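You operate a simulated robot arm through the tools that you are given. There is no shell and no other tool. Be economical: measure what you need, move in short steps, check, and stop when the job is done.

Carry out the task below with a simulated robot arm. There is one attempt and no reset: what you move stays moved.

## Task
Switch the scope off, uncouple the yellow probe and stand both its ends in the probe stand.
Fine: off before uncoupling; connector in the hole by the meter, probe in the narrow hole.

The check looks at the end state, three seconds after you hand in, the way a careful person would. Anything else that was tipped, shoved, dropped, spilled or broken makes it a failure.

## Robot
A 7-joint arm with a two-finger parallel gripper, fixed in place. Base frame: the origin is at the foot of the arm, x ahead of it, y to its left, z up; the work surface is at about z = 750. Readings come in mm, degrees, newtons and seconds.
With the tool pointing down near the work surface it reaches from about 440 to 920 mm from the base axis. Its first joint turns from -115.0 to 115.0 degrees. Payload 3.91 kg.
Tool frame: the origin (TCP) lies between the finger pads and is the grasp point; the fingertips stand 30 mm ahead of it; z points along the fingers, y is the line along which they close. Largest opening 110 mm; finger width 20, thickness 10; the body of the gripper, 48 by 112 mm, starts 55 mm behind the TCP.
Orientation is that of the tool frame in the base frame, as a unit quaternion [x, y, z, w]. With the fingers straight down and closing along the base's y, the tool's x points along the base's -x, its y along +y and its z along -z.

## Interface
- The arm moves only by the tool arm_command. Its argument "motion" is text: rows parted by semicolons, each of 7 numbers parted by spaces: the shift along the base's x, y, z in mm, then the turn, a rotation vector about the base's x, y, z in degrees, then the opening, from 0 (shut) to 1 (fully open). In form: dx dy dz wx wy wz fingers; .... A call has 1 to 12 rows; each row is the pose to reach, as a shift and turn from the pose commanded when the call began. Each row takes 0.2 s and may step no farther than 50 mm and 8.6 degrees from the row before; otherwise, or with a gripper value out of range, the whole call is refused. A pose out of reach is approached as far as the arm can. The call stops where the force on the tool passes 90 N (or 10 N more than at its start, if that is more) or the arm is blocked; 0.2 s more then pass. Each finger travels about 153 mm/s and halts on what it meets, pressing with about 33 N; the grip force reading is that of the motor and also rises with nothing between the fingers. The clock runs only during rows and for 0.2 s after the last one: add rows that repeat a pose to give the fingers time. It gives the time, the measured TCP pose, the force on the tool (base axes), the opening and the grip force at its end, in the units of the frame above (readings bear some noise), with the torque about the TCP (base axes, N m) and any sound that the robot's microphone picked up, and new pictures: "views" is both (left out), scene, wrist or none.
- Cameras (640 x 400 px; columns grow to the right, rows downward): "scene" is fixed at [59.5, -509.3, 1551.1]; the picture's right is [0.60, -0.80, 0.00], its down [-0.48, -0.36, -0.80] and it looks along [0.64, 0.48, -0.60] (base axes); focal length 329 px, centre (320, 200). "wrist" rides on the gripper at [72, 17, -103] in the tool frame; the picture's right is [-0.23, 0.97, 0.00], its down [-0.76, -0.18, -0.62] and it looks along [-0.61, -0.14, 0.78] (tool axes); focal length 222 px, centre (320, 200).
- move_column(by): slides the trunk up (or, below 0, down) by that many mm; the arm rides with it, the base frame stays. It gives what a move gives, with no picture.
- point_at(camera, pixels): for up to 12 pixels [column, row] of the newest picture of that camera ("zoom" is the newest enlarged one), the place [x, y, z] in the base frame of the surface seen there, good to about 2 mm, but the place of the scene camera against the robot may be out by one fixed shift of up to 18 mm in any direction. No time passes.
- close_up(camera, box): a new picture of the part [left, top, right, bottom] of that camera's present view, enlarged. No time passes.
- finish_job(): hands the job in; it is judged then, once.

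Go step by step. Measure first, check grasps and placings, and put right what went wrong. The budget is 80 turns and 200 pictures, counting those below and the enlarged ones. Unless the task says otherwise, let go and move clear before handing in, and close with one line.

The tools are called after "Emit:" as a command line: name --argument value ..., lists and objects as JSON in quotes. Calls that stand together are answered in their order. arm_command: Moves the arm, as the interface text tells. Its arguments: {"type":"object","properties":{"motion":{"type":"string"},"views":{"type":"string","enum":["both","scene","wrist","none"]}},"required":["motion"]} The other tools are called the same way: move_column (by) slides the trunk up or down; point_at (camera, pixels) gives the place of the surface under pixels of a picture; close_up (camera, box) takes an enlarged picture of a part of a camera's view; finish_job () hands the job in.

At the start:

```text
time_s: 0.0
ee_pos: [554.4, -10.4, 1245.8]
tool_rot: [0.0, 1.0, 0.0, 0.0]
force: [0.2, 0.3, 0.0]
moment: [-0.02, -0.01, -0.02]
finger_gap: 109.9
finger_force: 0.0
trunk travel left (down, up): [-725.0, 265.0]
```

scene: 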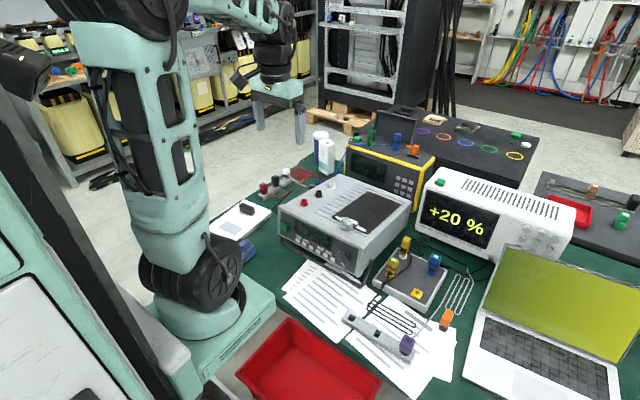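
wrist: 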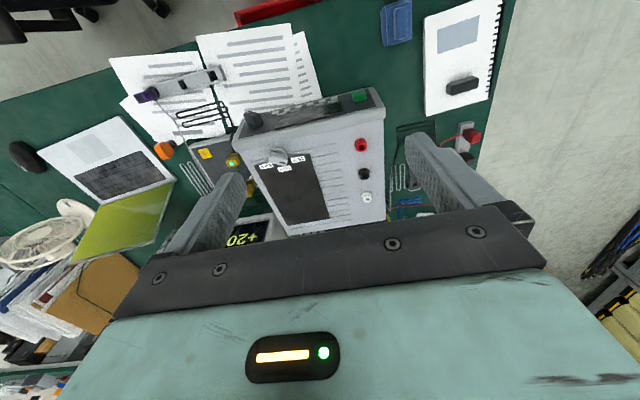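

The scene shows a grey instrument near (345,225), a box with knobs near (410,275), and a grey probe stand near (380,330). I'll enlarge those areas to identify the parts.

Emit:
close_up --camera "scene" --box '[330, 220, 490, 370]'

Emit:
close_up --camera "scene" --box '[230, 120, 450, 290]'

Emit:
close_up --camera "wrist" --box '[120, 50, 400, 250]'

```text
2.67 times, centred on (410, 295) of scene
```

zoom: 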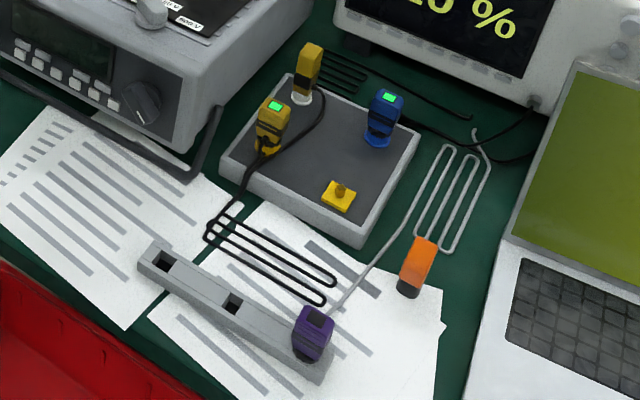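

```text
2.35 times, centred on (340, 205) of scene
```

zoom: 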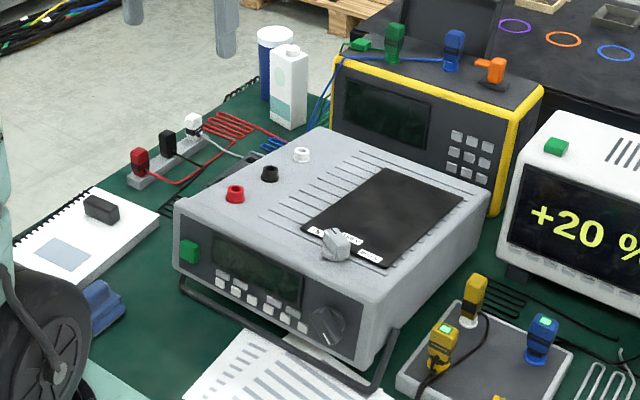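

```text
2.00 times, centred on (260, 150) of wrist
```

zoom: 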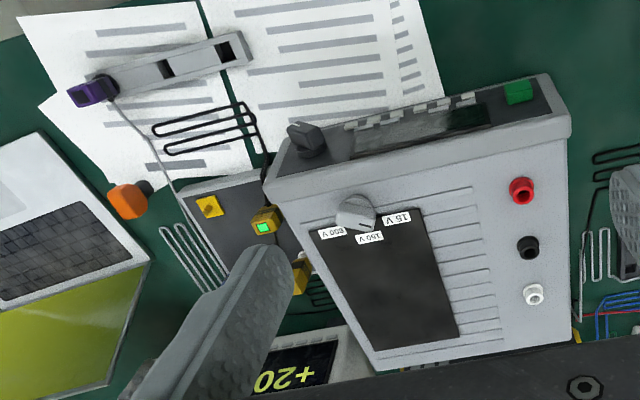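

The two yellow ends are on the flat dark box around (395,260), along with a yellow part at (416,293). I need finer views of these, the stand holes and the display instrument.

Emit:
close_up --camera "scene" --box '[375, 230, 455, 305]'

Emit:
close_up --camera "scene" --box '[330, 295, 430, 365]'

Emit:
close_up --camera "scene" --box '[405, 155, 585, 275]'

Emit:
close_up --camera "scene" --box '[330, 100, 540, 210]'

```text
5.33 times, centred on (415, 268) of scene
```

zoom: 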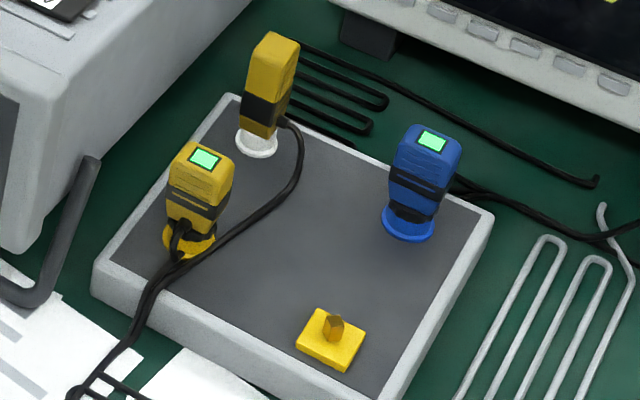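

```text
5.71 times, centred on (380, 330) of scene
```

zoom: 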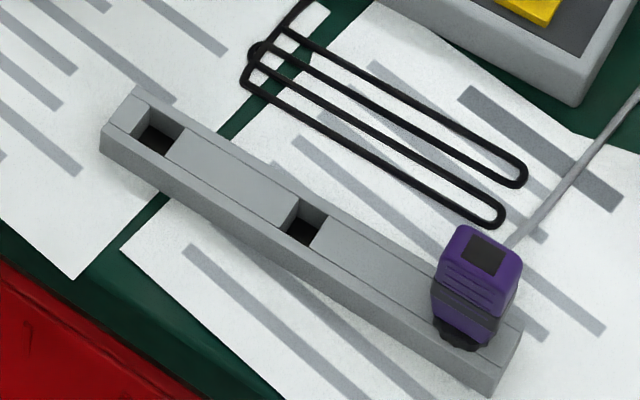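

```text
3.33 times, centred on (495, 215) of scene
```

zoom: 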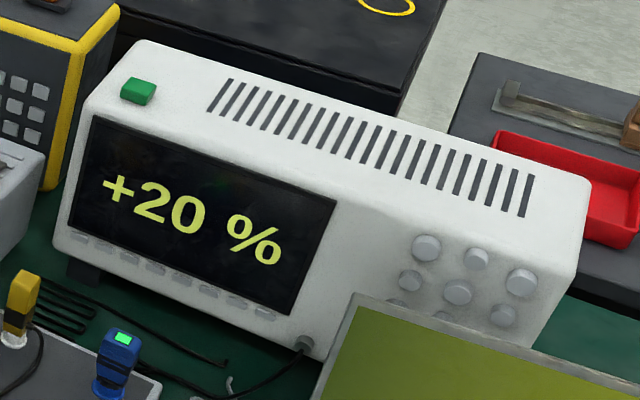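

```text
3.05 times, centred on (435, 155) of scene
```

zoom: 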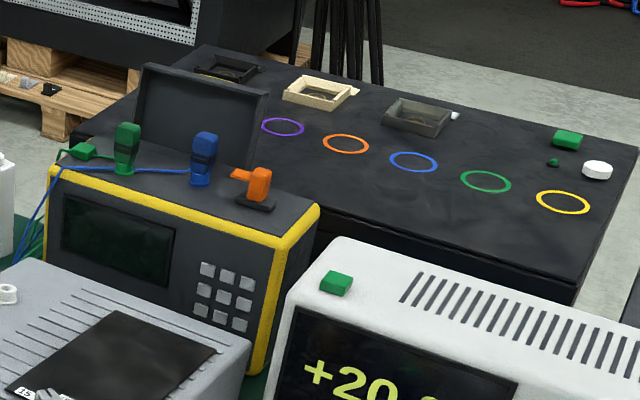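

The "+20 %" instrument is the scope, with a green switch on top at (443,182). The yellow connector with the LED is at about (400,265), and its probe end sits in the white socket at (404,245). The stand's free holes are at about (357,318) and (383,335). I'll measure all of these.

Emit:
point_at --camera "scene" --pixels '[[443, 181], [399, 259], [405, 240], [433, 257], [416, 293], [357, 318], [383, 334], [370, 328], [407, 340], [430, 280], [340, 220], [460, 180]]'

Emit:
point_at --camera "wrist" --pixels '[[231, 161], [205, 153], [148, 95], [213, 74], [182, 84], [290, 190], [250, 225], [270, 60]]'

Emit:
close_up --camera "scene" --box '[425, 165, 475, 197]'

```text
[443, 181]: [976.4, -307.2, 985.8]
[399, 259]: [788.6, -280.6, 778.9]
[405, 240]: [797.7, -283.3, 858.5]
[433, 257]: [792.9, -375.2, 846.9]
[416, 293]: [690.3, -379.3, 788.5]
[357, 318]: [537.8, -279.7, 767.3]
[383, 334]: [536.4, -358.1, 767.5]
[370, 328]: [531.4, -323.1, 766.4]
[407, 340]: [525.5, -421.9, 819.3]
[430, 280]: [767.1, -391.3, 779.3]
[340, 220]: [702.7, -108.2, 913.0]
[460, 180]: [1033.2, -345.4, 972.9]
```

```text
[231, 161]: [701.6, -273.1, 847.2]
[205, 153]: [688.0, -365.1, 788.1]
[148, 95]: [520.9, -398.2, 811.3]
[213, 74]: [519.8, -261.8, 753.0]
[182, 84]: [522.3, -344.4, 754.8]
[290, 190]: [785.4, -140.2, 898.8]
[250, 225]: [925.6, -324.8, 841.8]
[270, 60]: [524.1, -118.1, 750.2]
```

```text
12.50 times, centred on (450, 181) of scene
```

zoom: 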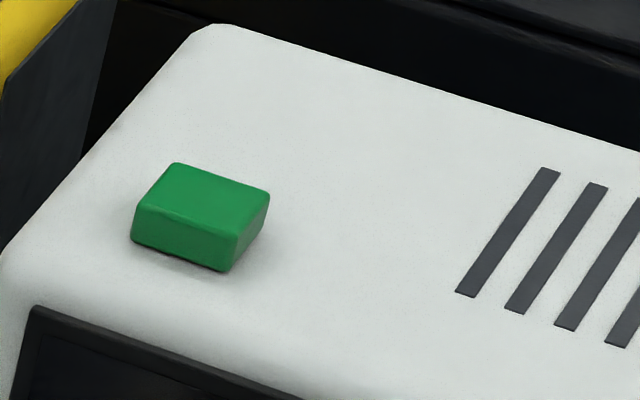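

Comparing the two cameras on the yellow plate, the scene camera reads about 14 mm too far in −y. I'll move toward the scope so the wrist camera can measure the green switch.

Emit:
arm_command --motion "40 -25 0 0 0 0 0.5; 80 -50 0 0 0 0 0.3; 120 -80 0 0 0 0 0.1; 150 -115 0 0 0 0 0; 180 -150 0 0 0 0 0; 200 -190 0 0 0 0 0; 210 -230 0 0 0 0 0; 220 -260 0 0 0 0 0"

```text
time_s: 1.8
ee_pos: [777.3, -270.7, 1241.5]
tool_rot: [0.001, 1.0, 0.0, 0.001]
force: [-0.6, 0.1, -0.1]
moment: [-0.05, 0.02, -0.01]
finger_gap: 0.1
finger_force: 33.0
trunk travel left (down, up): [-725.0, 265.0]
```

scene: 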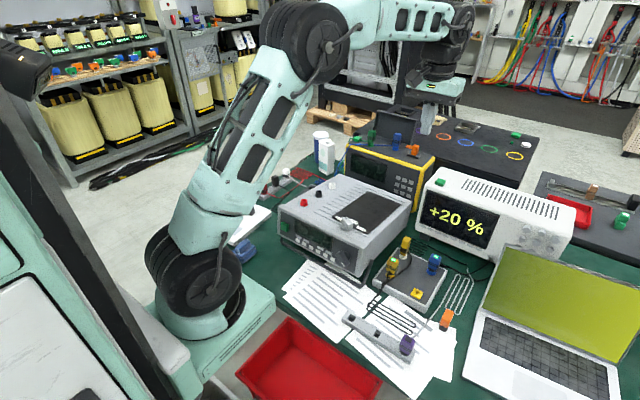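
wrist: 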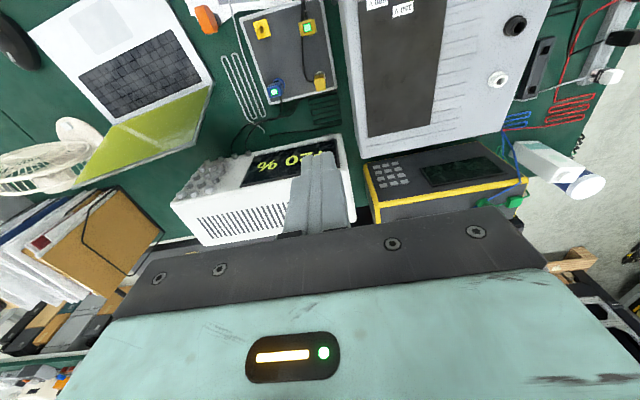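

The fingers hide the green switch near (320,180). I'll use this view to fix the scene camera's shift, then move sideways to see the switch.

Emit:
point_at --camera "wrist" --pixels '[[307, 27], [320, 78], [276, 90], [263, 29], [345, 140], [200, 215], [355, 222]]'

Emit:
arm_command --motion "0 50 0 0 0 0 0; 0 90 0 0 0 0 0; 0 90 0 0 0 0 0" --views "wrist"

```text
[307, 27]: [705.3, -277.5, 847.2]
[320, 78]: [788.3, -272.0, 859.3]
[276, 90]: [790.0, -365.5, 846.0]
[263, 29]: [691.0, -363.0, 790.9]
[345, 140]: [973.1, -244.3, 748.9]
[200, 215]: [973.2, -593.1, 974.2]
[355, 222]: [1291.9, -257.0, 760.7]
```

```text
time_s: 2.6
ee_pos: [775.3, -179.3, 1243.0]
tool_rot: [0.0, 1.0, -0.001, 0.0]
force: [0.2, 1.0, 0.3]
moment: [0.0, 0.0, -0.02]
finger_gap: 0.0
finger_force: 32.8
trunk travel left (down, up): [-725.0, 265.0]
```

wrist: 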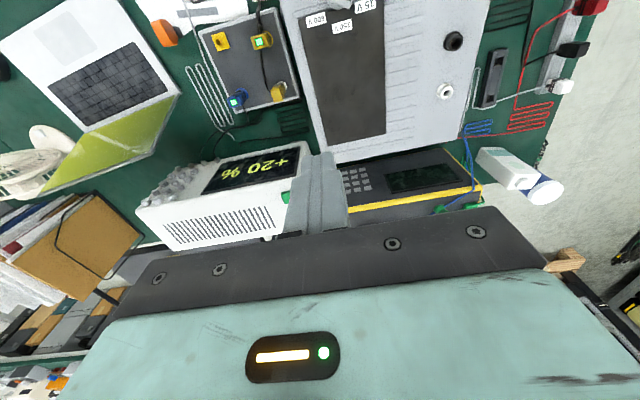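

The green switch is now partly visible at (286,197). I'll measure it closely.

Emit:
point_at --camera "wrist" --pixels '[[285, 196], [288, 194], [278, 205], [262, 42], [278, 92], [237, 100]]'

Emit:
close_up --camera "wrist" --box '[230, 150, 330, 240]'

Emit:
point_at --camera "scene" --pixels '[[400, 260], [408, 239], [434, 256], [416, 294], [443, 181], [441, 181], [445, 184], [438, 180]]'

```text
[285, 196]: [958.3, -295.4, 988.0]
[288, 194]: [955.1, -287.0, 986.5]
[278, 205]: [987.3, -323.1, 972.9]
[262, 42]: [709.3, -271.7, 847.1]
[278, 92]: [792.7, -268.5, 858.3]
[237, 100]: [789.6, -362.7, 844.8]
```

```text
4.44 times, centred on (280, 195) of wrist
```

zoom: 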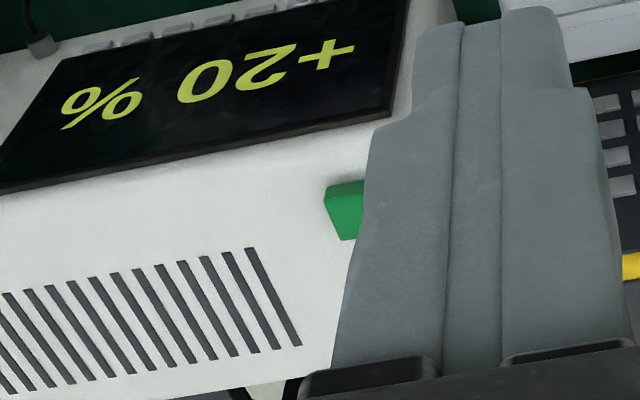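

```text
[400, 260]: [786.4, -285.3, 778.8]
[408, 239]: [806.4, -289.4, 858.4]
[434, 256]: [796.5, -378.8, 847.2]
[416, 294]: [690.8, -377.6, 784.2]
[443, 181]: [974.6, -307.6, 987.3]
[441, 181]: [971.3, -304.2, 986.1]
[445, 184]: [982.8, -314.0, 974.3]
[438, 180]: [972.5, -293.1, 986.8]
```

After correcting the scene reading by the (−5, +13) offset, the switch centre should be about (966,−291), top z ≈ 987. I'll try reaching above it with the tool vertical and closed.

Emit:
arm_command --motion "38 -22 -20 0 0 0 0; 76 -45 -40 0 0 0 0; 114 -67 -60 0 0 0 0; 152 -90 -80 0 0 0 0; 191 -112 -100 0 0 0 0; 191 -112 -140 0 0 0 0; 191 -112 -140 0 0 0 0"

```text
time_s: 4.2
ee_pos: [910.0, -276.3, 1103.1]
tool_rot: [0.001, 1.0, 0.0, 0.001]
force: [0.1, 0.9, 0.7]
moment: [0.05, 0.02, -0.02]
finger_gap: 0.1
finger_force: 32.4
out of reach, approached as far as the arm can: row 4, 5, 6, 7
trunk travel left (down, up): [-725.0, 265.0]
```

scene: 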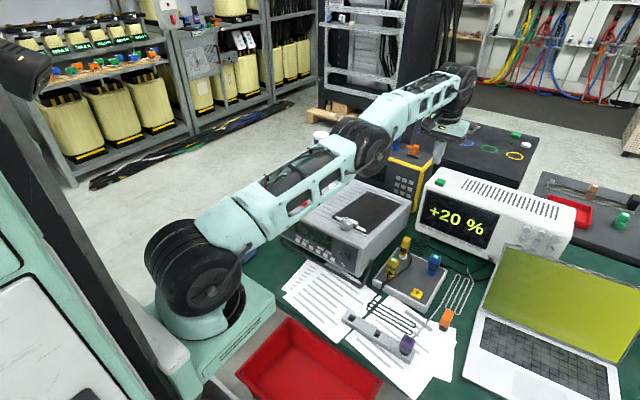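
wrist: 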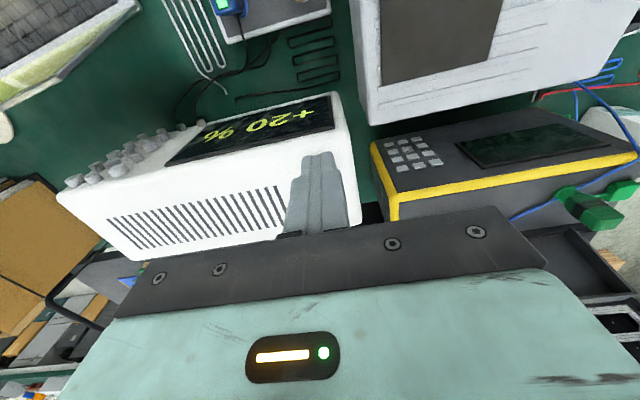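

The vertical tool stops about 58 mm short at (910,−276). I'll tilt it outward by about 40° to gain reach.

Emit:
arm_command --motion "0 0 20 -2.3 -7.6 0 0; 0 0 20 -4.6 -15.3 0 0; 0 0 20 -6.9 -23 0 0; 0 0 20 -9.2 -30.6 0 0; 0 0 20 -11.5 -38.2 0 0; 0 0 20 -11.5 -38.2 0 0"

```text
time_s: 5.6
ee_pos: [910.3, -276.2, 1121.1]
tool_rot: [0.0, 0.94, -0.099, 0.326]
force: [-1.2, 0.5, -0.6]
moment: [0.01, -0.01, 0.03]
finger_gap: 0.0
finger_force: 33.2
trunk travel left (down, up): [-725.0, 265.0]
```

scene: 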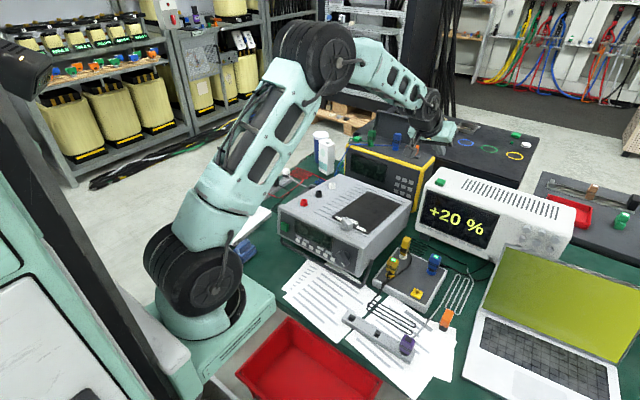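
wrist: 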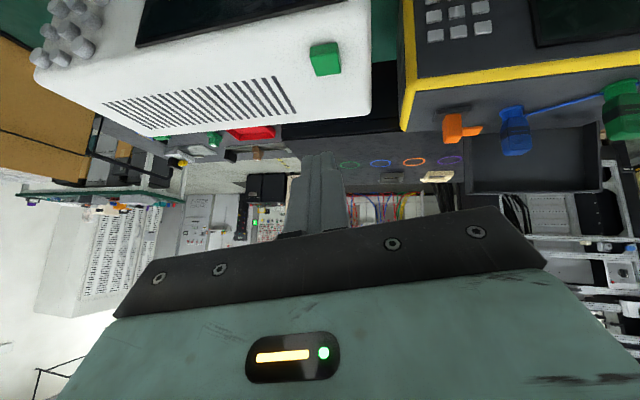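

The switch is now in full view at (325,57) and the tool stays at (910,−276). I'll measure the switch.

Emit:
point_at --camera "wrist" --pixels '[[325, 53], [313, 48], [335, 45], [325, 62], [340, 68], [318, 74], [300, 60], [333, 57]]'

Emit:
close_up --camera "wrist" --box '[280, 20, 380, 100]'

```text
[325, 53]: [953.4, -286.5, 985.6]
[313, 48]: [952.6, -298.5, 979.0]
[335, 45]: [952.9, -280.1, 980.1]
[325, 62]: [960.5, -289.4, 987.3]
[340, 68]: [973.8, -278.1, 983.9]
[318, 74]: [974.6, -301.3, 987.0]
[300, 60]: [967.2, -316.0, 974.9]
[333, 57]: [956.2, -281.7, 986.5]
```

```text
5.00 times, centred on (330, 60) of wrist
```

zoom: 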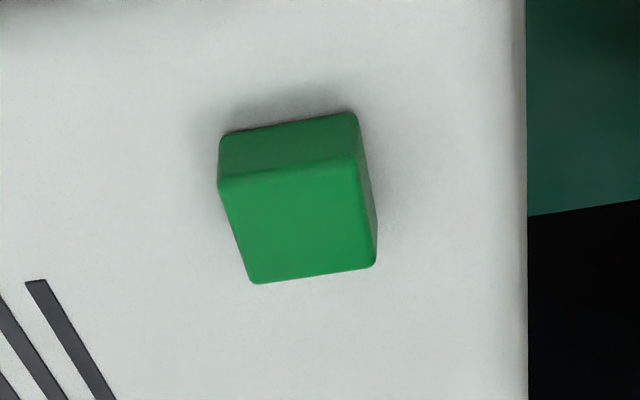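

The switch's top centre is about (964,−289,987). I'll bring the lowest fingertip edge over it, hover, then check.

Emit:
arm_command --motion "22 -5 -25 0 0 0 0; 43 -10 -50 0 0 0 0; 43 -10 -85 0 0 0 0; 43 -10 -92 0 0 0 0; 43 -10 -92 0 0 0 0"

Emit:
close_up --camera "scene" --box '[400, 140, 500, 220]'

```text
time_s: 6.8
ee_pos: [954.6, -286.4, 1028.4]
tool_rot: [0.0, 0.94, -0.098, 0.326]
force: [-0.2, 0.0, -0.6]
moment: [-0.04, 0.0, -0.03]
finger_gap: 0.0
finger_force: 33.1
trunk travel left (down, up): [-725.0, 265.0]
```

scene: 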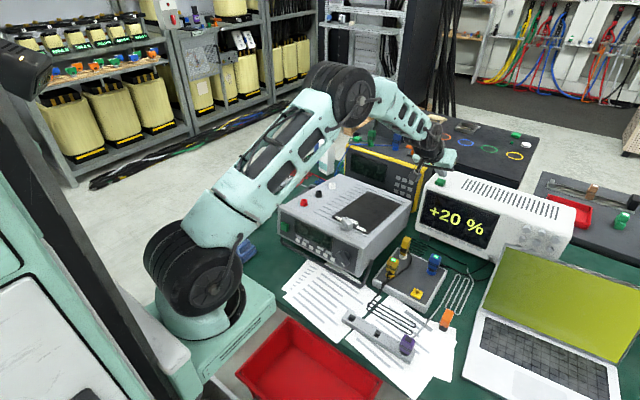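
wrist: 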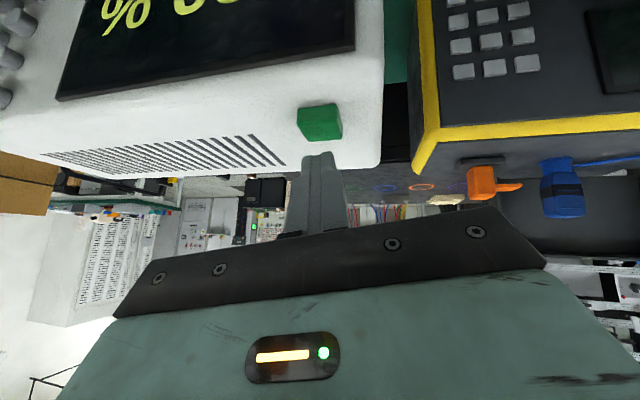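

```text
5.00 times, centred on (450, 180) of scene
```

zoom: 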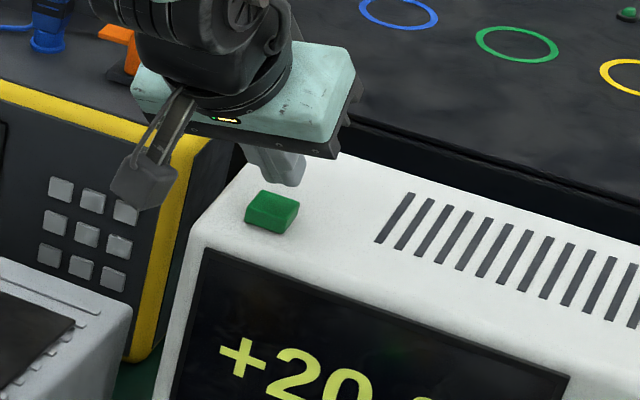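

The fingertip appears slightly beyond the switch. I'll measure the tip directly.

Emit:
point_at --camera "wrist" --pixels '[[306, 158], [318, 156], [330, 155], [320, 122], [320, 112], [325, 130]]'

Emit:
point_at --camera "zoom" --pixels '[[290, 182], [270, 175], [272, 205]]'

```text
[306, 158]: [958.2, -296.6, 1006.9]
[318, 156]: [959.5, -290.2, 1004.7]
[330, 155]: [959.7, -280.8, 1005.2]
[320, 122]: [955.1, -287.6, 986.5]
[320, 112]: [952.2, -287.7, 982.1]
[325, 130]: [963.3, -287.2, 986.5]
```

```text
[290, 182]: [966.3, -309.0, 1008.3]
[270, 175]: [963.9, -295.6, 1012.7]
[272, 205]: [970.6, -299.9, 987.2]
```

The tip's lowest edge is at about (962,−289), right over the switch. I'll press straight down in small steps.

Emit:
arm_command --motion "0 0 -8 0 0 0 0; 0 0 -13 0 0 0 0; 0 0 -16 0 0 0 0; 0 0 -19 0 0 0 0; 0 0 -19 0 0 0 0"

```text
time_s: 8.0
ee_pos: [953.7, -286.7, 1010.8]
tool_rot: [0.0, 0.939, -0.098, 0.329]
force: [1.9, -0.8, 11.3]
moment: [-0.06, -0.24, 0.02]
finger_gap: 0.1
finger_force: 33.0
trunk travel left (down, up): [-725.0, 265.0]
heard: click
```

scene: 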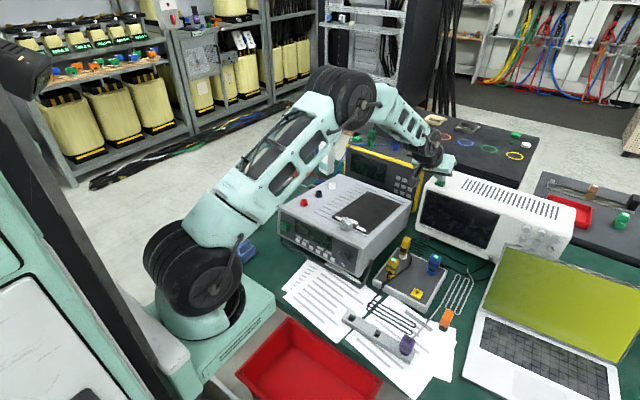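
wrist: 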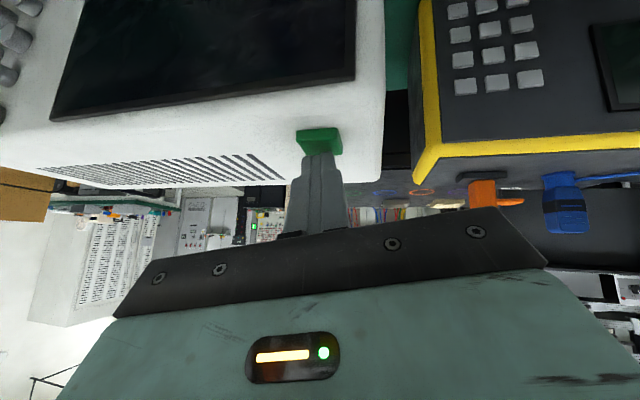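

The switch clicked and the display went dark. I'll lift off, stand the tool upright and back away over the pod.

Emit:
arm_command --motion "0 0 30 0 0 0 0; -10 0 70 0 0 0 0; -40 0 105 2.3 7.6 0 0; -75 0 120 4.6 15.3 0 0.1; -110 0 130 6.9 23 0 0.2; -150 0 130 9.2 30.6 0 0.3; -190 0 130 11.5 38.2 0 0.4; -235 0 120 11.5 38.2 0 0.5; -275 0 100 11.5 38.2 0 0.5; -315 0 70 11.5 38.2 0 0.5; -355 0 50 11.5 38.2 0 0.5; -355 0 50 11.5 38.2 0 0.5"

```text
time_s: 10.6
ee_pos: [596.4, -285.5, 1060.0]
tool_rot: [0.0, 1.0, 0.0, -0.001]
force: [0.8, 0.2, 0.1]
moment: [-0.01, 0.03, -0.04]
finger_gap: 55.2
finger_force: 0.0
trunk travel left (down, up): [-725.0, 265.0]
```

scene: 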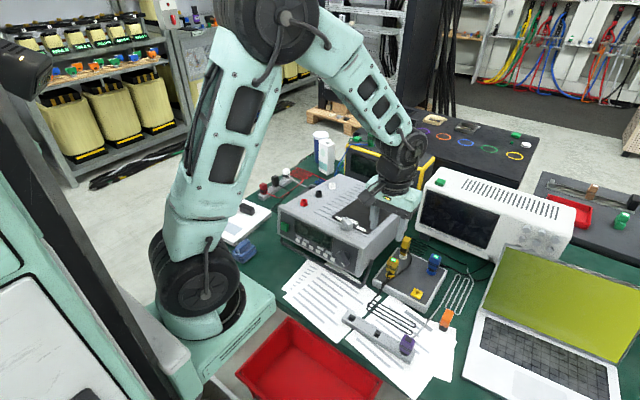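
wrist: 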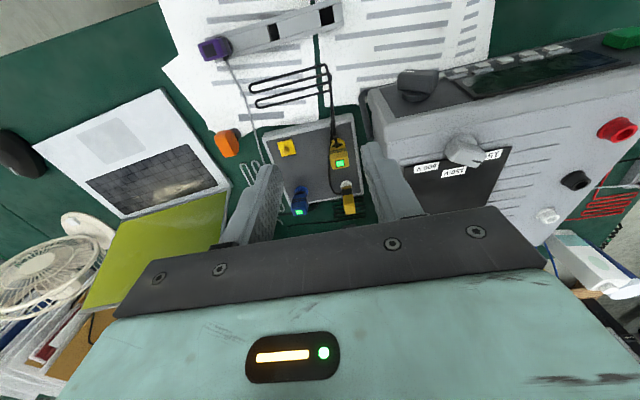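

The tool is upright at (596,−285,1060) and the pod and stand are visible. I'll zoom in on both.

Emit:
close_up --camera "wrist" --box '[250, 100, 380, 230]'

Emit:
close_up --camera "wrist" --box '[180, 0, 380, 120]'

Emit:
point_at --camera "wrist" --pixels '[[340, 162], [349, 200], [301, 212], [287, 148], [327, 15], [273, 31], [215, 49], [300, 23], [340, 155], [335, 162], [345, 162], [320, 130]]'

```text
3.08 times, centred on (315, 165) of wrist
```

zoom: 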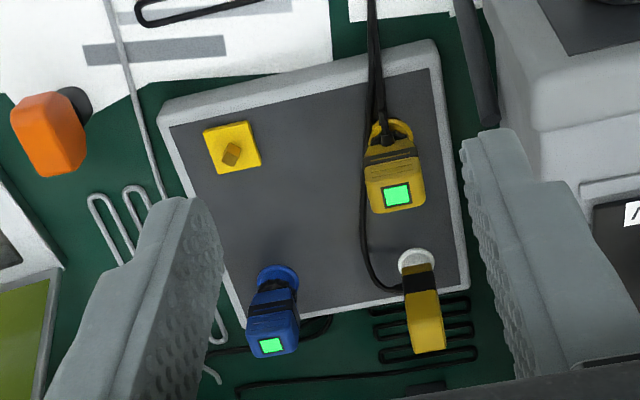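

```text
3.20 times, centred on (280, 60) of wrist
```

zoom: 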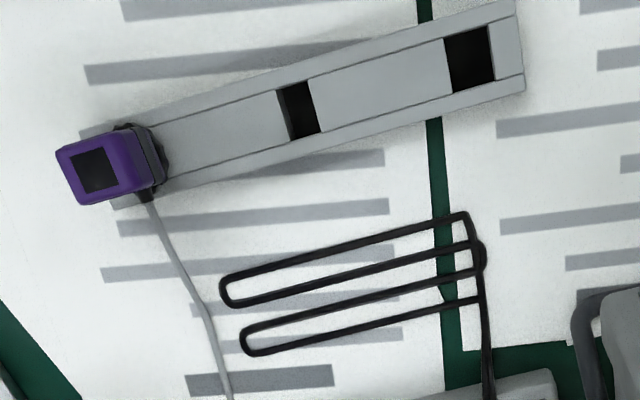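

```text
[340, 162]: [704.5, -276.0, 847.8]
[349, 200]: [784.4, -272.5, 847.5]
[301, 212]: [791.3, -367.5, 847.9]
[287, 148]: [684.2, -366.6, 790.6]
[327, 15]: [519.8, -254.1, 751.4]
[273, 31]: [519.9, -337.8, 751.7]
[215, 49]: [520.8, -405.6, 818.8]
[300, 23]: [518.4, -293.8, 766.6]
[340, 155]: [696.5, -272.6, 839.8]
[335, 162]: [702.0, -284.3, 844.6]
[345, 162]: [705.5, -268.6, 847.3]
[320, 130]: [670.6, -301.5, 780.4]
```

Next I need the clearance to the meter's side and the sizes of the connector and holes, so I'll measure those edges.

Emit:
point_at --camera "wrist" --pixels '[[368, 95], [375, 115], [400, 180], [372, 120], [385, 120], [440, 232], [364, 100], [358, 100]]'

Emit:
close_up --camera "wrist" --box '[315, 120, 375, 220]'

Emit:
close_up --camera "scene" --box '[380, 230, 430, 275]'

Emit:
close_up --camera "wrist" --box '[260, 0, 350, 50]'

```text
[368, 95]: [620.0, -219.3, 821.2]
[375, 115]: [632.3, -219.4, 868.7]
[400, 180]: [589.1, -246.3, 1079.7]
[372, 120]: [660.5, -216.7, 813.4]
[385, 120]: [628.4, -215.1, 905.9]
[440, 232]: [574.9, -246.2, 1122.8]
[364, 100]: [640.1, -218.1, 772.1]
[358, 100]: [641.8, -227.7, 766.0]
```

```text
4.00 times, centred on (345, 170) of wrist
```

zoom: 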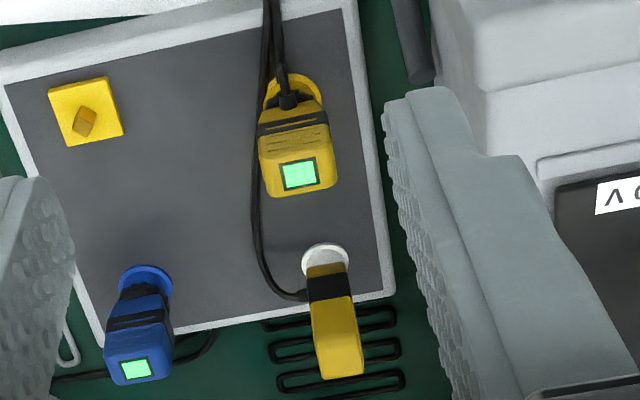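

```text
8.89 times, centred on (405, 252) of scene
```

zoom: 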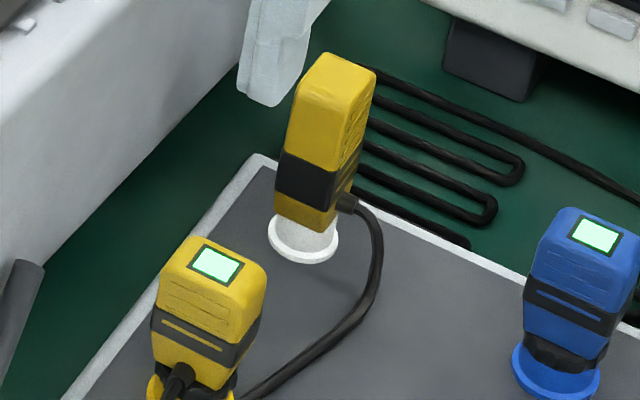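

```text
7.11 times, centred on (305, 25) of wrist
```

zoom: 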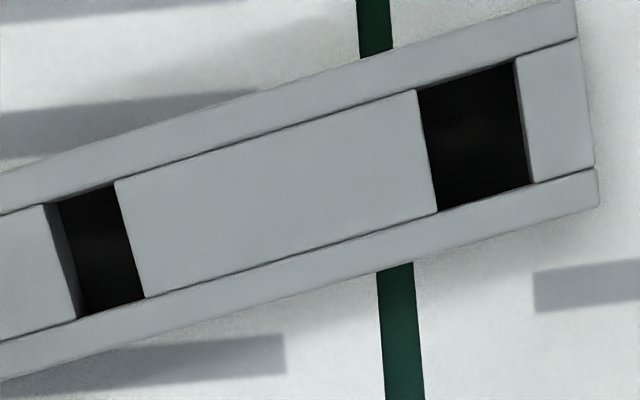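

The meter's side face is at y ≈ −218, so closing along y would crowd it and I'll grip along x with the tool yawed 90°. First I'll measure the connector and probe profiles in detail.

Emit:
point_at --camera "wrist" --pixels '[[339, 157], [339, 152], [338, 149], [337, 145], [336, 142], [340, 167], [348, 211], [347, 200], [347, 192], [346, 184]]'

Emit:
point_at --camera "scene" --pixels '[[398, 258.5], [397, 261], [402, 263], [399.5, 268], [395, 272.5], [407, 238], [411, 247], [418.7, 252.7], [403.5, 250], [406, 253]]'

Emit:
point_at --camera "zoom" --pixels '[[415, 92], [514, 60], [530, 184], [437, 210], [62, 203], [116, 182], [145, 296], [80, 318], [575, 38], [596, 170], [270, 160]]'

```text
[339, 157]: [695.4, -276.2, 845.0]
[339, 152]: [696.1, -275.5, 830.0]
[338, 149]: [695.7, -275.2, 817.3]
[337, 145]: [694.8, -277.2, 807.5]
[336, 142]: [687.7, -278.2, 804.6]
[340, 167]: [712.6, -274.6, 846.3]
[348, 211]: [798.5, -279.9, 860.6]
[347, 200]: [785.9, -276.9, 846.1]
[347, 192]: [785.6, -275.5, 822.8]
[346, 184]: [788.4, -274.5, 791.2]
```

```text
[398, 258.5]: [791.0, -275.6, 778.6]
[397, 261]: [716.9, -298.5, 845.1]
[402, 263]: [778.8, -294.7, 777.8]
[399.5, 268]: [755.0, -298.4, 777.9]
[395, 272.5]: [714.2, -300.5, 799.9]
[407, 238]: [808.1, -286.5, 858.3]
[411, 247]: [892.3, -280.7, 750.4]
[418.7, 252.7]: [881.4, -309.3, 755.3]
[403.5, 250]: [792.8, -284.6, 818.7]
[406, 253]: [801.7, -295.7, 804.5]
```

```text
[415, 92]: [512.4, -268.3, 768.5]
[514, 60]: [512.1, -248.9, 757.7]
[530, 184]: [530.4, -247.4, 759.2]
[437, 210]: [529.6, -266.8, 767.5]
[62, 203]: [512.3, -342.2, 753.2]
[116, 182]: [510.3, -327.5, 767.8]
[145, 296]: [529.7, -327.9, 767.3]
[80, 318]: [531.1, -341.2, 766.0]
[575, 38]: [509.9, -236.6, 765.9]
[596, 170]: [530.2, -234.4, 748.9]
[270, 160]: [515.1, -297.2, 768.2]
```

Connector body: about 20 mm square, centred near (705,−276), z from about 811 (top of the cable boot) to 848. Stand holes: wide centred at (521,−257.5), narrow at (521,−334.5). I'll yaw 90° and move above the connector.

Emit:
arm_command --motion "10 1 0 0 0 8.4 0.5; 20 2 0 0 0 16.8 0.5; 30 3 0 0 0 25.2 0.5; 40 4 0 0 0 33.6 0.5; 50 5 0 0 0 42 0.5; 60 6 0 0 0 50.4 0.5; 70 7 0 0 0 58.8 0.5; 80 8 0 0 0 67.2 0.5; 90 9 -20 0 0 75.6 0.5; 100 9 -40 0 0 84 0.5; 109 9 -70 0 0 90 0.5; 109 9 -100 0 0 90 0.5"

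```text
time_s: 13.2
ee_pos: [706.9, -276.6, 961.4]
tool_rot: [0.707, -0.707, 0.001, -0.001]
force: [-0.4, -0.9, 0.8]
moment: [0.03, -0.01, 0.02]
finger_gap: 55.2
finger_force: 0.0
trunk travel left (down, up): [-725.0, 265.0]
```

scene: 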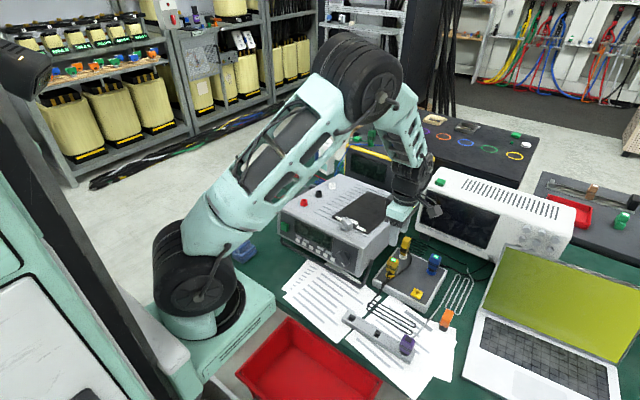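
wrist: 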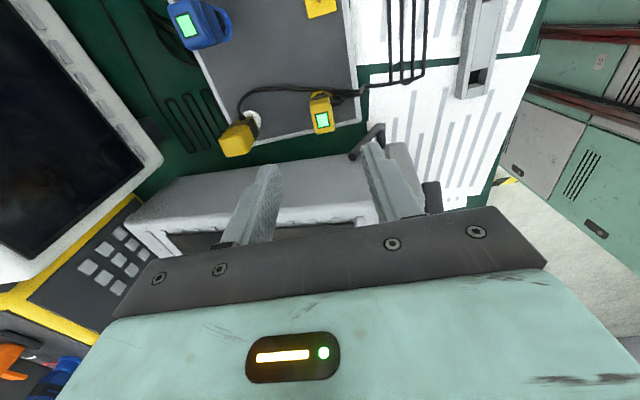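

The connector is at (322,115) in the wrist view. I'll confirm its centre and yaw before going down.

Emit:
close_up --camera "wrist" --box '[210, 70, 370, 170]'

Emit:
point_at --camera "wrist" --pixels '[[322, 120], [313, 118], [331, 118], [322, 128], [316, 125], [329, 113], [239, 136], [236, 150], [229, 140], [320, 102]]'

```text
4.00 times, centred on (290, 120) of wrist
```

zoom: 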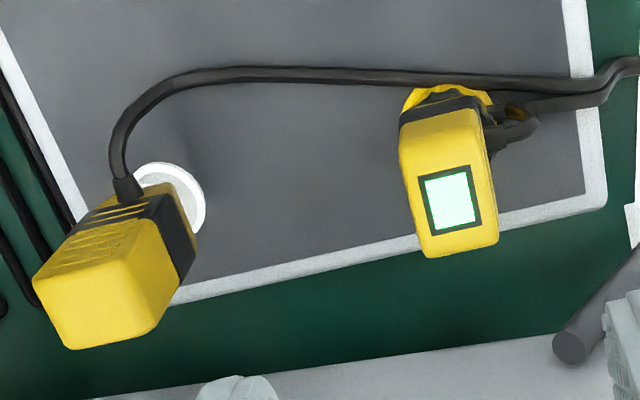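

```text
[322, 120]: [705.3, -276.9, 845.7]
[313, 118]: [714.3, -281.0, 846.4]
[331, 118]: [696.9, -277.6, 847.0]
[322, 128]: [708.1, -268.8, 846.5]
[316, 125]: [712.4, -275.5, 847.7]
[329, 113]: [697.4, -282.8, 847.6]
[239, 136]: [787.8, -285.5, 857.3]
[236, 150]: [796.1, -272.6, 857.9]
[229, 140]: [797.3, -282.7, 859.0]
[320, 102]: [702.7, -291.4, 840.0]
```

The connector's top is centred at (705,−277), aligned with the axes. I'll descend to z≈842 and close on it.

Emit:
arm_command --motion "-1 0 -40 0 0 0 0.5; -1 0 -80 0 0 0 0.5; -1 0 -105 0 0 0 0.5; -1 0 -118 0 0 0 0.5; -1 0 -118 0 0 0 0.5"

Emit:
close_up --camera "scene" --box '[360, 200, 460, 290]'

```text
time_s: 14.4
ee_pos: [706.5, -277.1, 842.0]
tool_rot: [0.707, -0.707, 0.001, 0.0]
force: [0.4, 0.2, 0.1]
moment: [0.02, -0.01, -0.04]
finger_gap: 55.0
finger_force: 0.1
trunk travel left (down, up): [-725.0, 265.0]
```

scene: 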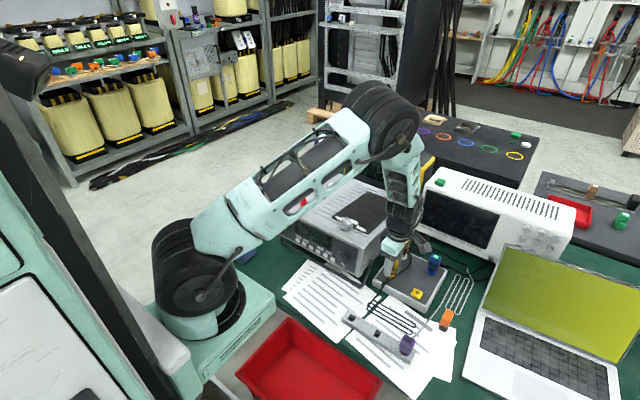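
wrist: 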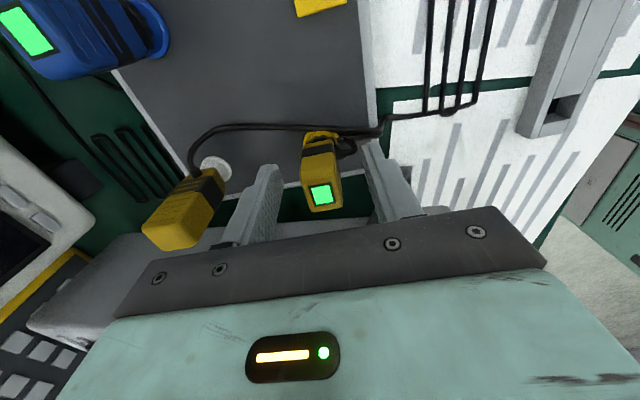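

```text
4.44 times, centred on (410, 245) of scene
```

zoom: 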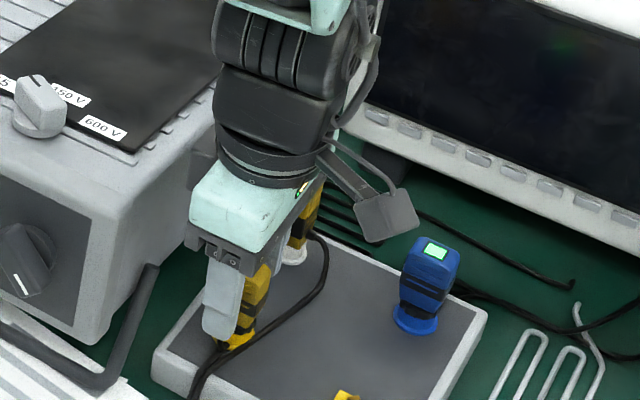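

The connector is between the fingers at (320,175), clear of the cable boot. I'll close on it.

Emit:
arm_command --motion "0 0 0 0 0 0 0; 0 0 0 0 0 0 0; 0 0 0 0 0 0 0" --views "none"

Emit:
close_up --camera "scene" --box '[380, 240, 430, 285]'

Emit:
close_up --camera "wrist" --box '[250, 110, 420, 230]'

```text
time_s: 15.2
ee_pos: [707.0, -277.5, 841.4]
tool_rot: [0.707, -0.707, 0.0, 0.0]
force: [-2.3, -0.3, -0.6]
moment: [-0.01, 0.15, 0.01]
finger_gap: 19.1
finger_force: 32.8
trunk travel left (down, up): [-725.0, 265.0]
```

```text
8.89 times, centred on (405, 262) of scene
```

zoom: 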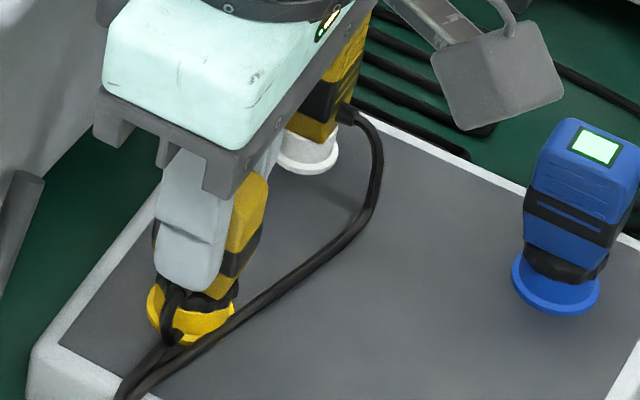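

```text
3.33 times, centred on (335, 170) of wrist
```

zoom: 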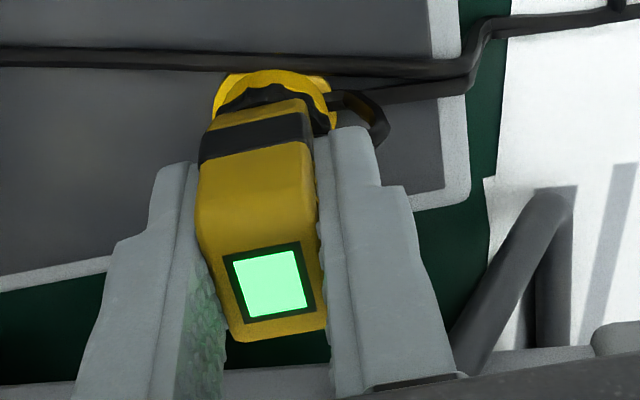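

Grip is firm with a 19.1 mm gap. I'll pull up gently and watch the force to see whether it slides out straight.

Emit:
arm_command --motion "0 0 2 0 0 0 0; 0 0 4 0 0 0 0; 0 0 4 0 0 0 0" --views "wrist"

```text
time_s: 16.0
ee_pos: [707.5, -278.0, 846.9]
tool_rot: [-0.707, 0.707, 0.0, 0.0]
force: [-6.9, -0.5, -1.9]
moment: [0.03, 0.3, 0.02]
finger_gap: 18.9
finger_force: 33.0
trunk travel left (down, up): [-725.0, 265.0]
```

wrist: 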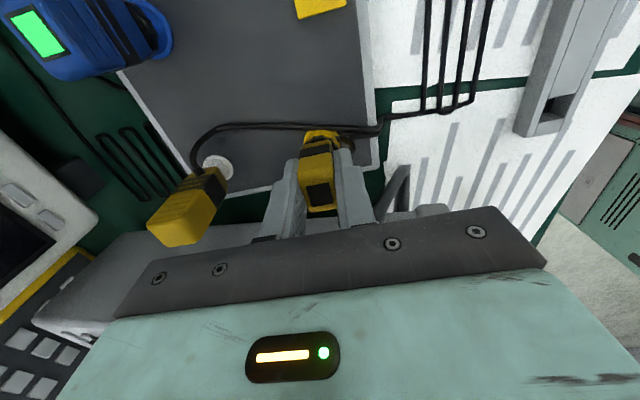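

The LED went dark, so the connector has unseated by a straight pull with only a small force. I'll keep lifting.

Emit:
arm_command --motion "0 0 10 0 0 0 0; 0 0 25 0 0 0 0; 0 0 45 0 0 0 0; 0 0 65 0 0 0 0; 0 0 65 0 0 0 0"

Emit:
close_up --camera "scene" --box '[340, 200, 460, 350]'

```text
time_s: 17.2
ee_pos: [706.0, -276.7, 910.5]
tool_rot: [-0.707, 0.707, 0.0, 0.0]
force: [-0.4, -0.3, -0.5]
moment: [0.01, 0.04, 0.01]
finger_gap: 19.2
finger_force: 33.2
trunk travel left (down, up): [-725.0, 265.0]
```

scene: 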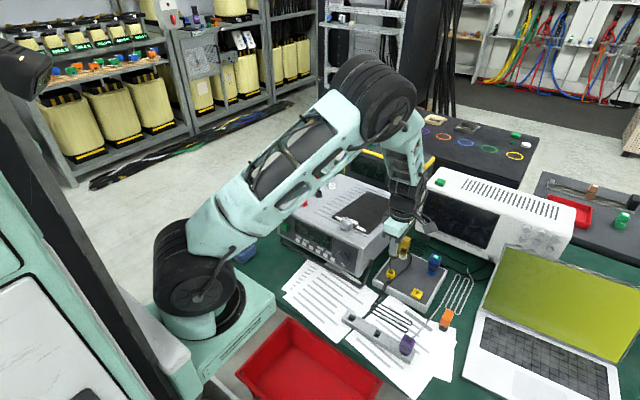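
wrist: 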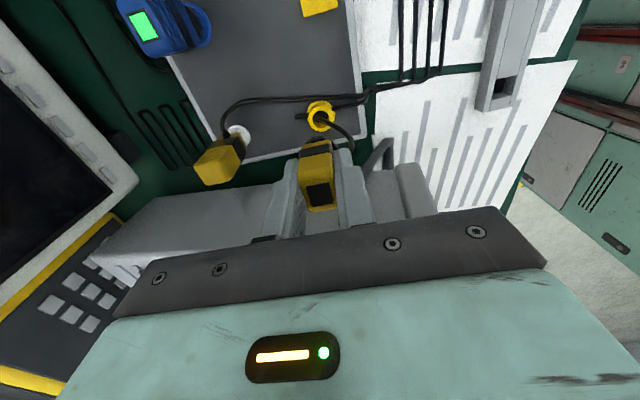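

```text
2.67 times, centred on (400, 275) of scene
```

zoom: 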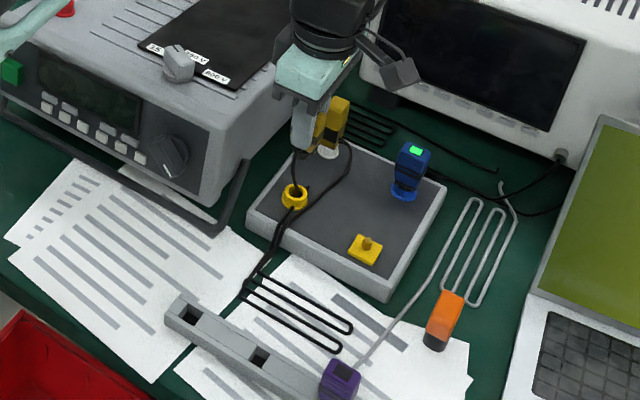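

The connector is free, its bottom still hidden by the grip. Its cable leaves on the −x side, whereas the purple one in the stand has its cable toward +x, the coil side. I'll move toward the stand while turning it 180°, in two calls.

Emit:
arm_command --motion "-5 0 20 0 0 -8.2 0; -15 0 40 0 0 -16.4 0; -30 2 50 0 0 -24.6 0; -45 4 50 0 0 -32.8 0; -60 6 50 0 0 -41 0; -75 8 50 0 0 -49.2 0; -90 10 50 0 0 -57.4 0; -105 12 50 0 0 -65.6 0; -120 14 50 0 0 -73.8 0; -130 16 50 0 0 -82 0; -140 18 50 0 0 -90 0; -140 18 50 0 0 -90 0"

Emit:
close_up --camera "scene" --box '[320, 200, 440, 350]'

```text
time_s: 19.8
ee_pos: [567.5, -259.9, 961.3]
tool_rot: [0.001, 1.0, 0.0, 0.0]
force: [0.7, 0.6, 0.2]
moment: [0.02, 0.01, 0.01]
finger_gap: 19.3
finger_force: 32.7
trunk travel left (down, up): [-725.0, 265.0]
```

scene: 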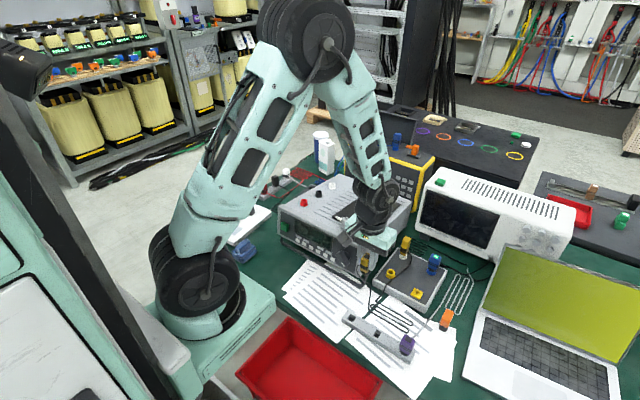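
wrist: 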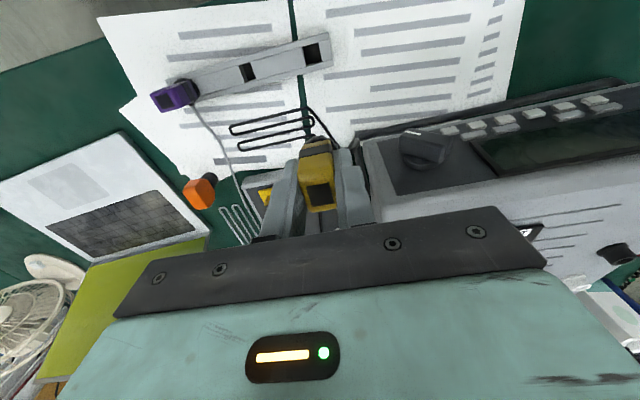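

```text
2.67 times, centred on (380, 275) of scene
```

zoom: 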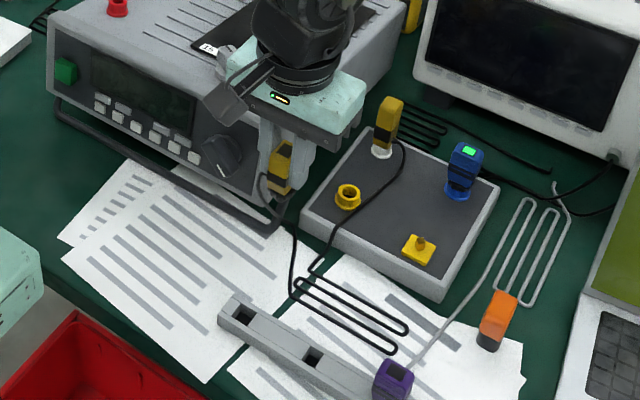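

The cable is following loosely. I'll zoom in on the held connector's lower end, then finish the turn.

Emit:
close_up --camera "scene" --box '[345, 235, 395, 290]'

Emit:
arm_command --motion "0 0 0 0 0 -8.2 0; 0 0 0 0 0 -16.4 0; 0 0 0 0 0 -24.6 0; 0 0 0 0 0 -32.8 0; -10 0 0 0 0 -41 0; -15 0 0 0 0 -49.2 0; -20 0 0 0 0 -57.4 0; -25 0 0 0 0 -65.6 0; -30 0 0 0 0 -73.8 0; -40 0 0 0 0 -82 0; -46 2 0 0 0 -90 0; -46 2 0 0 0 -90 0"

Emit:
close_up --camera "scene" --box '[320, 220, 440, 370]'

```text
7.27 times, centred on (370, 262) of scene
```

zoom: 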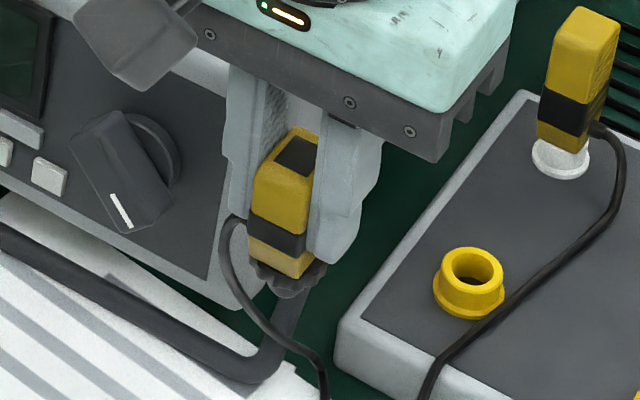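

```text
time_s: 22.4
ee_pos: [522.0, -257.5, 960.9]
tool_rot: [0.708, 0.707, 0.001, -0.001]
force: [0.0, 0.1, 0.4]
moment: [-0.02, 0.02, -0.02]
finger_gap: 18.9
finger_force: 33.1
trunk travel left (down, up): [-725.0, 265.0]
```

scene: 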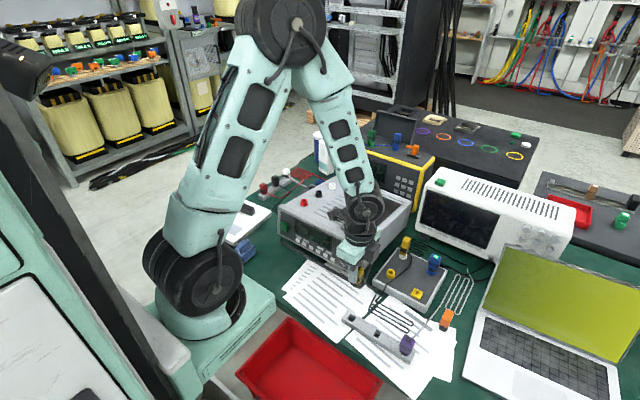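
wrist: 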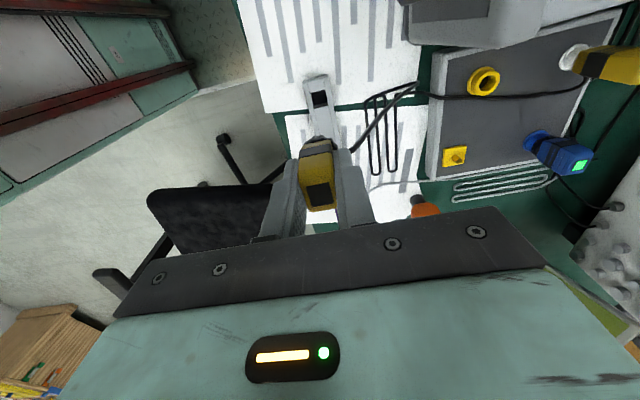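

```text
2.67 times, centred on (380, 295) of scene
```

zoom: 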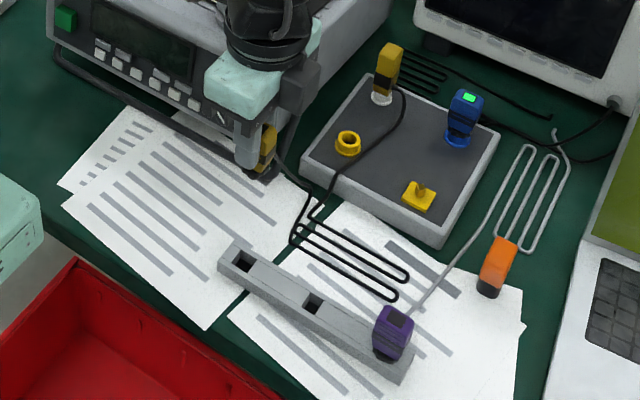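

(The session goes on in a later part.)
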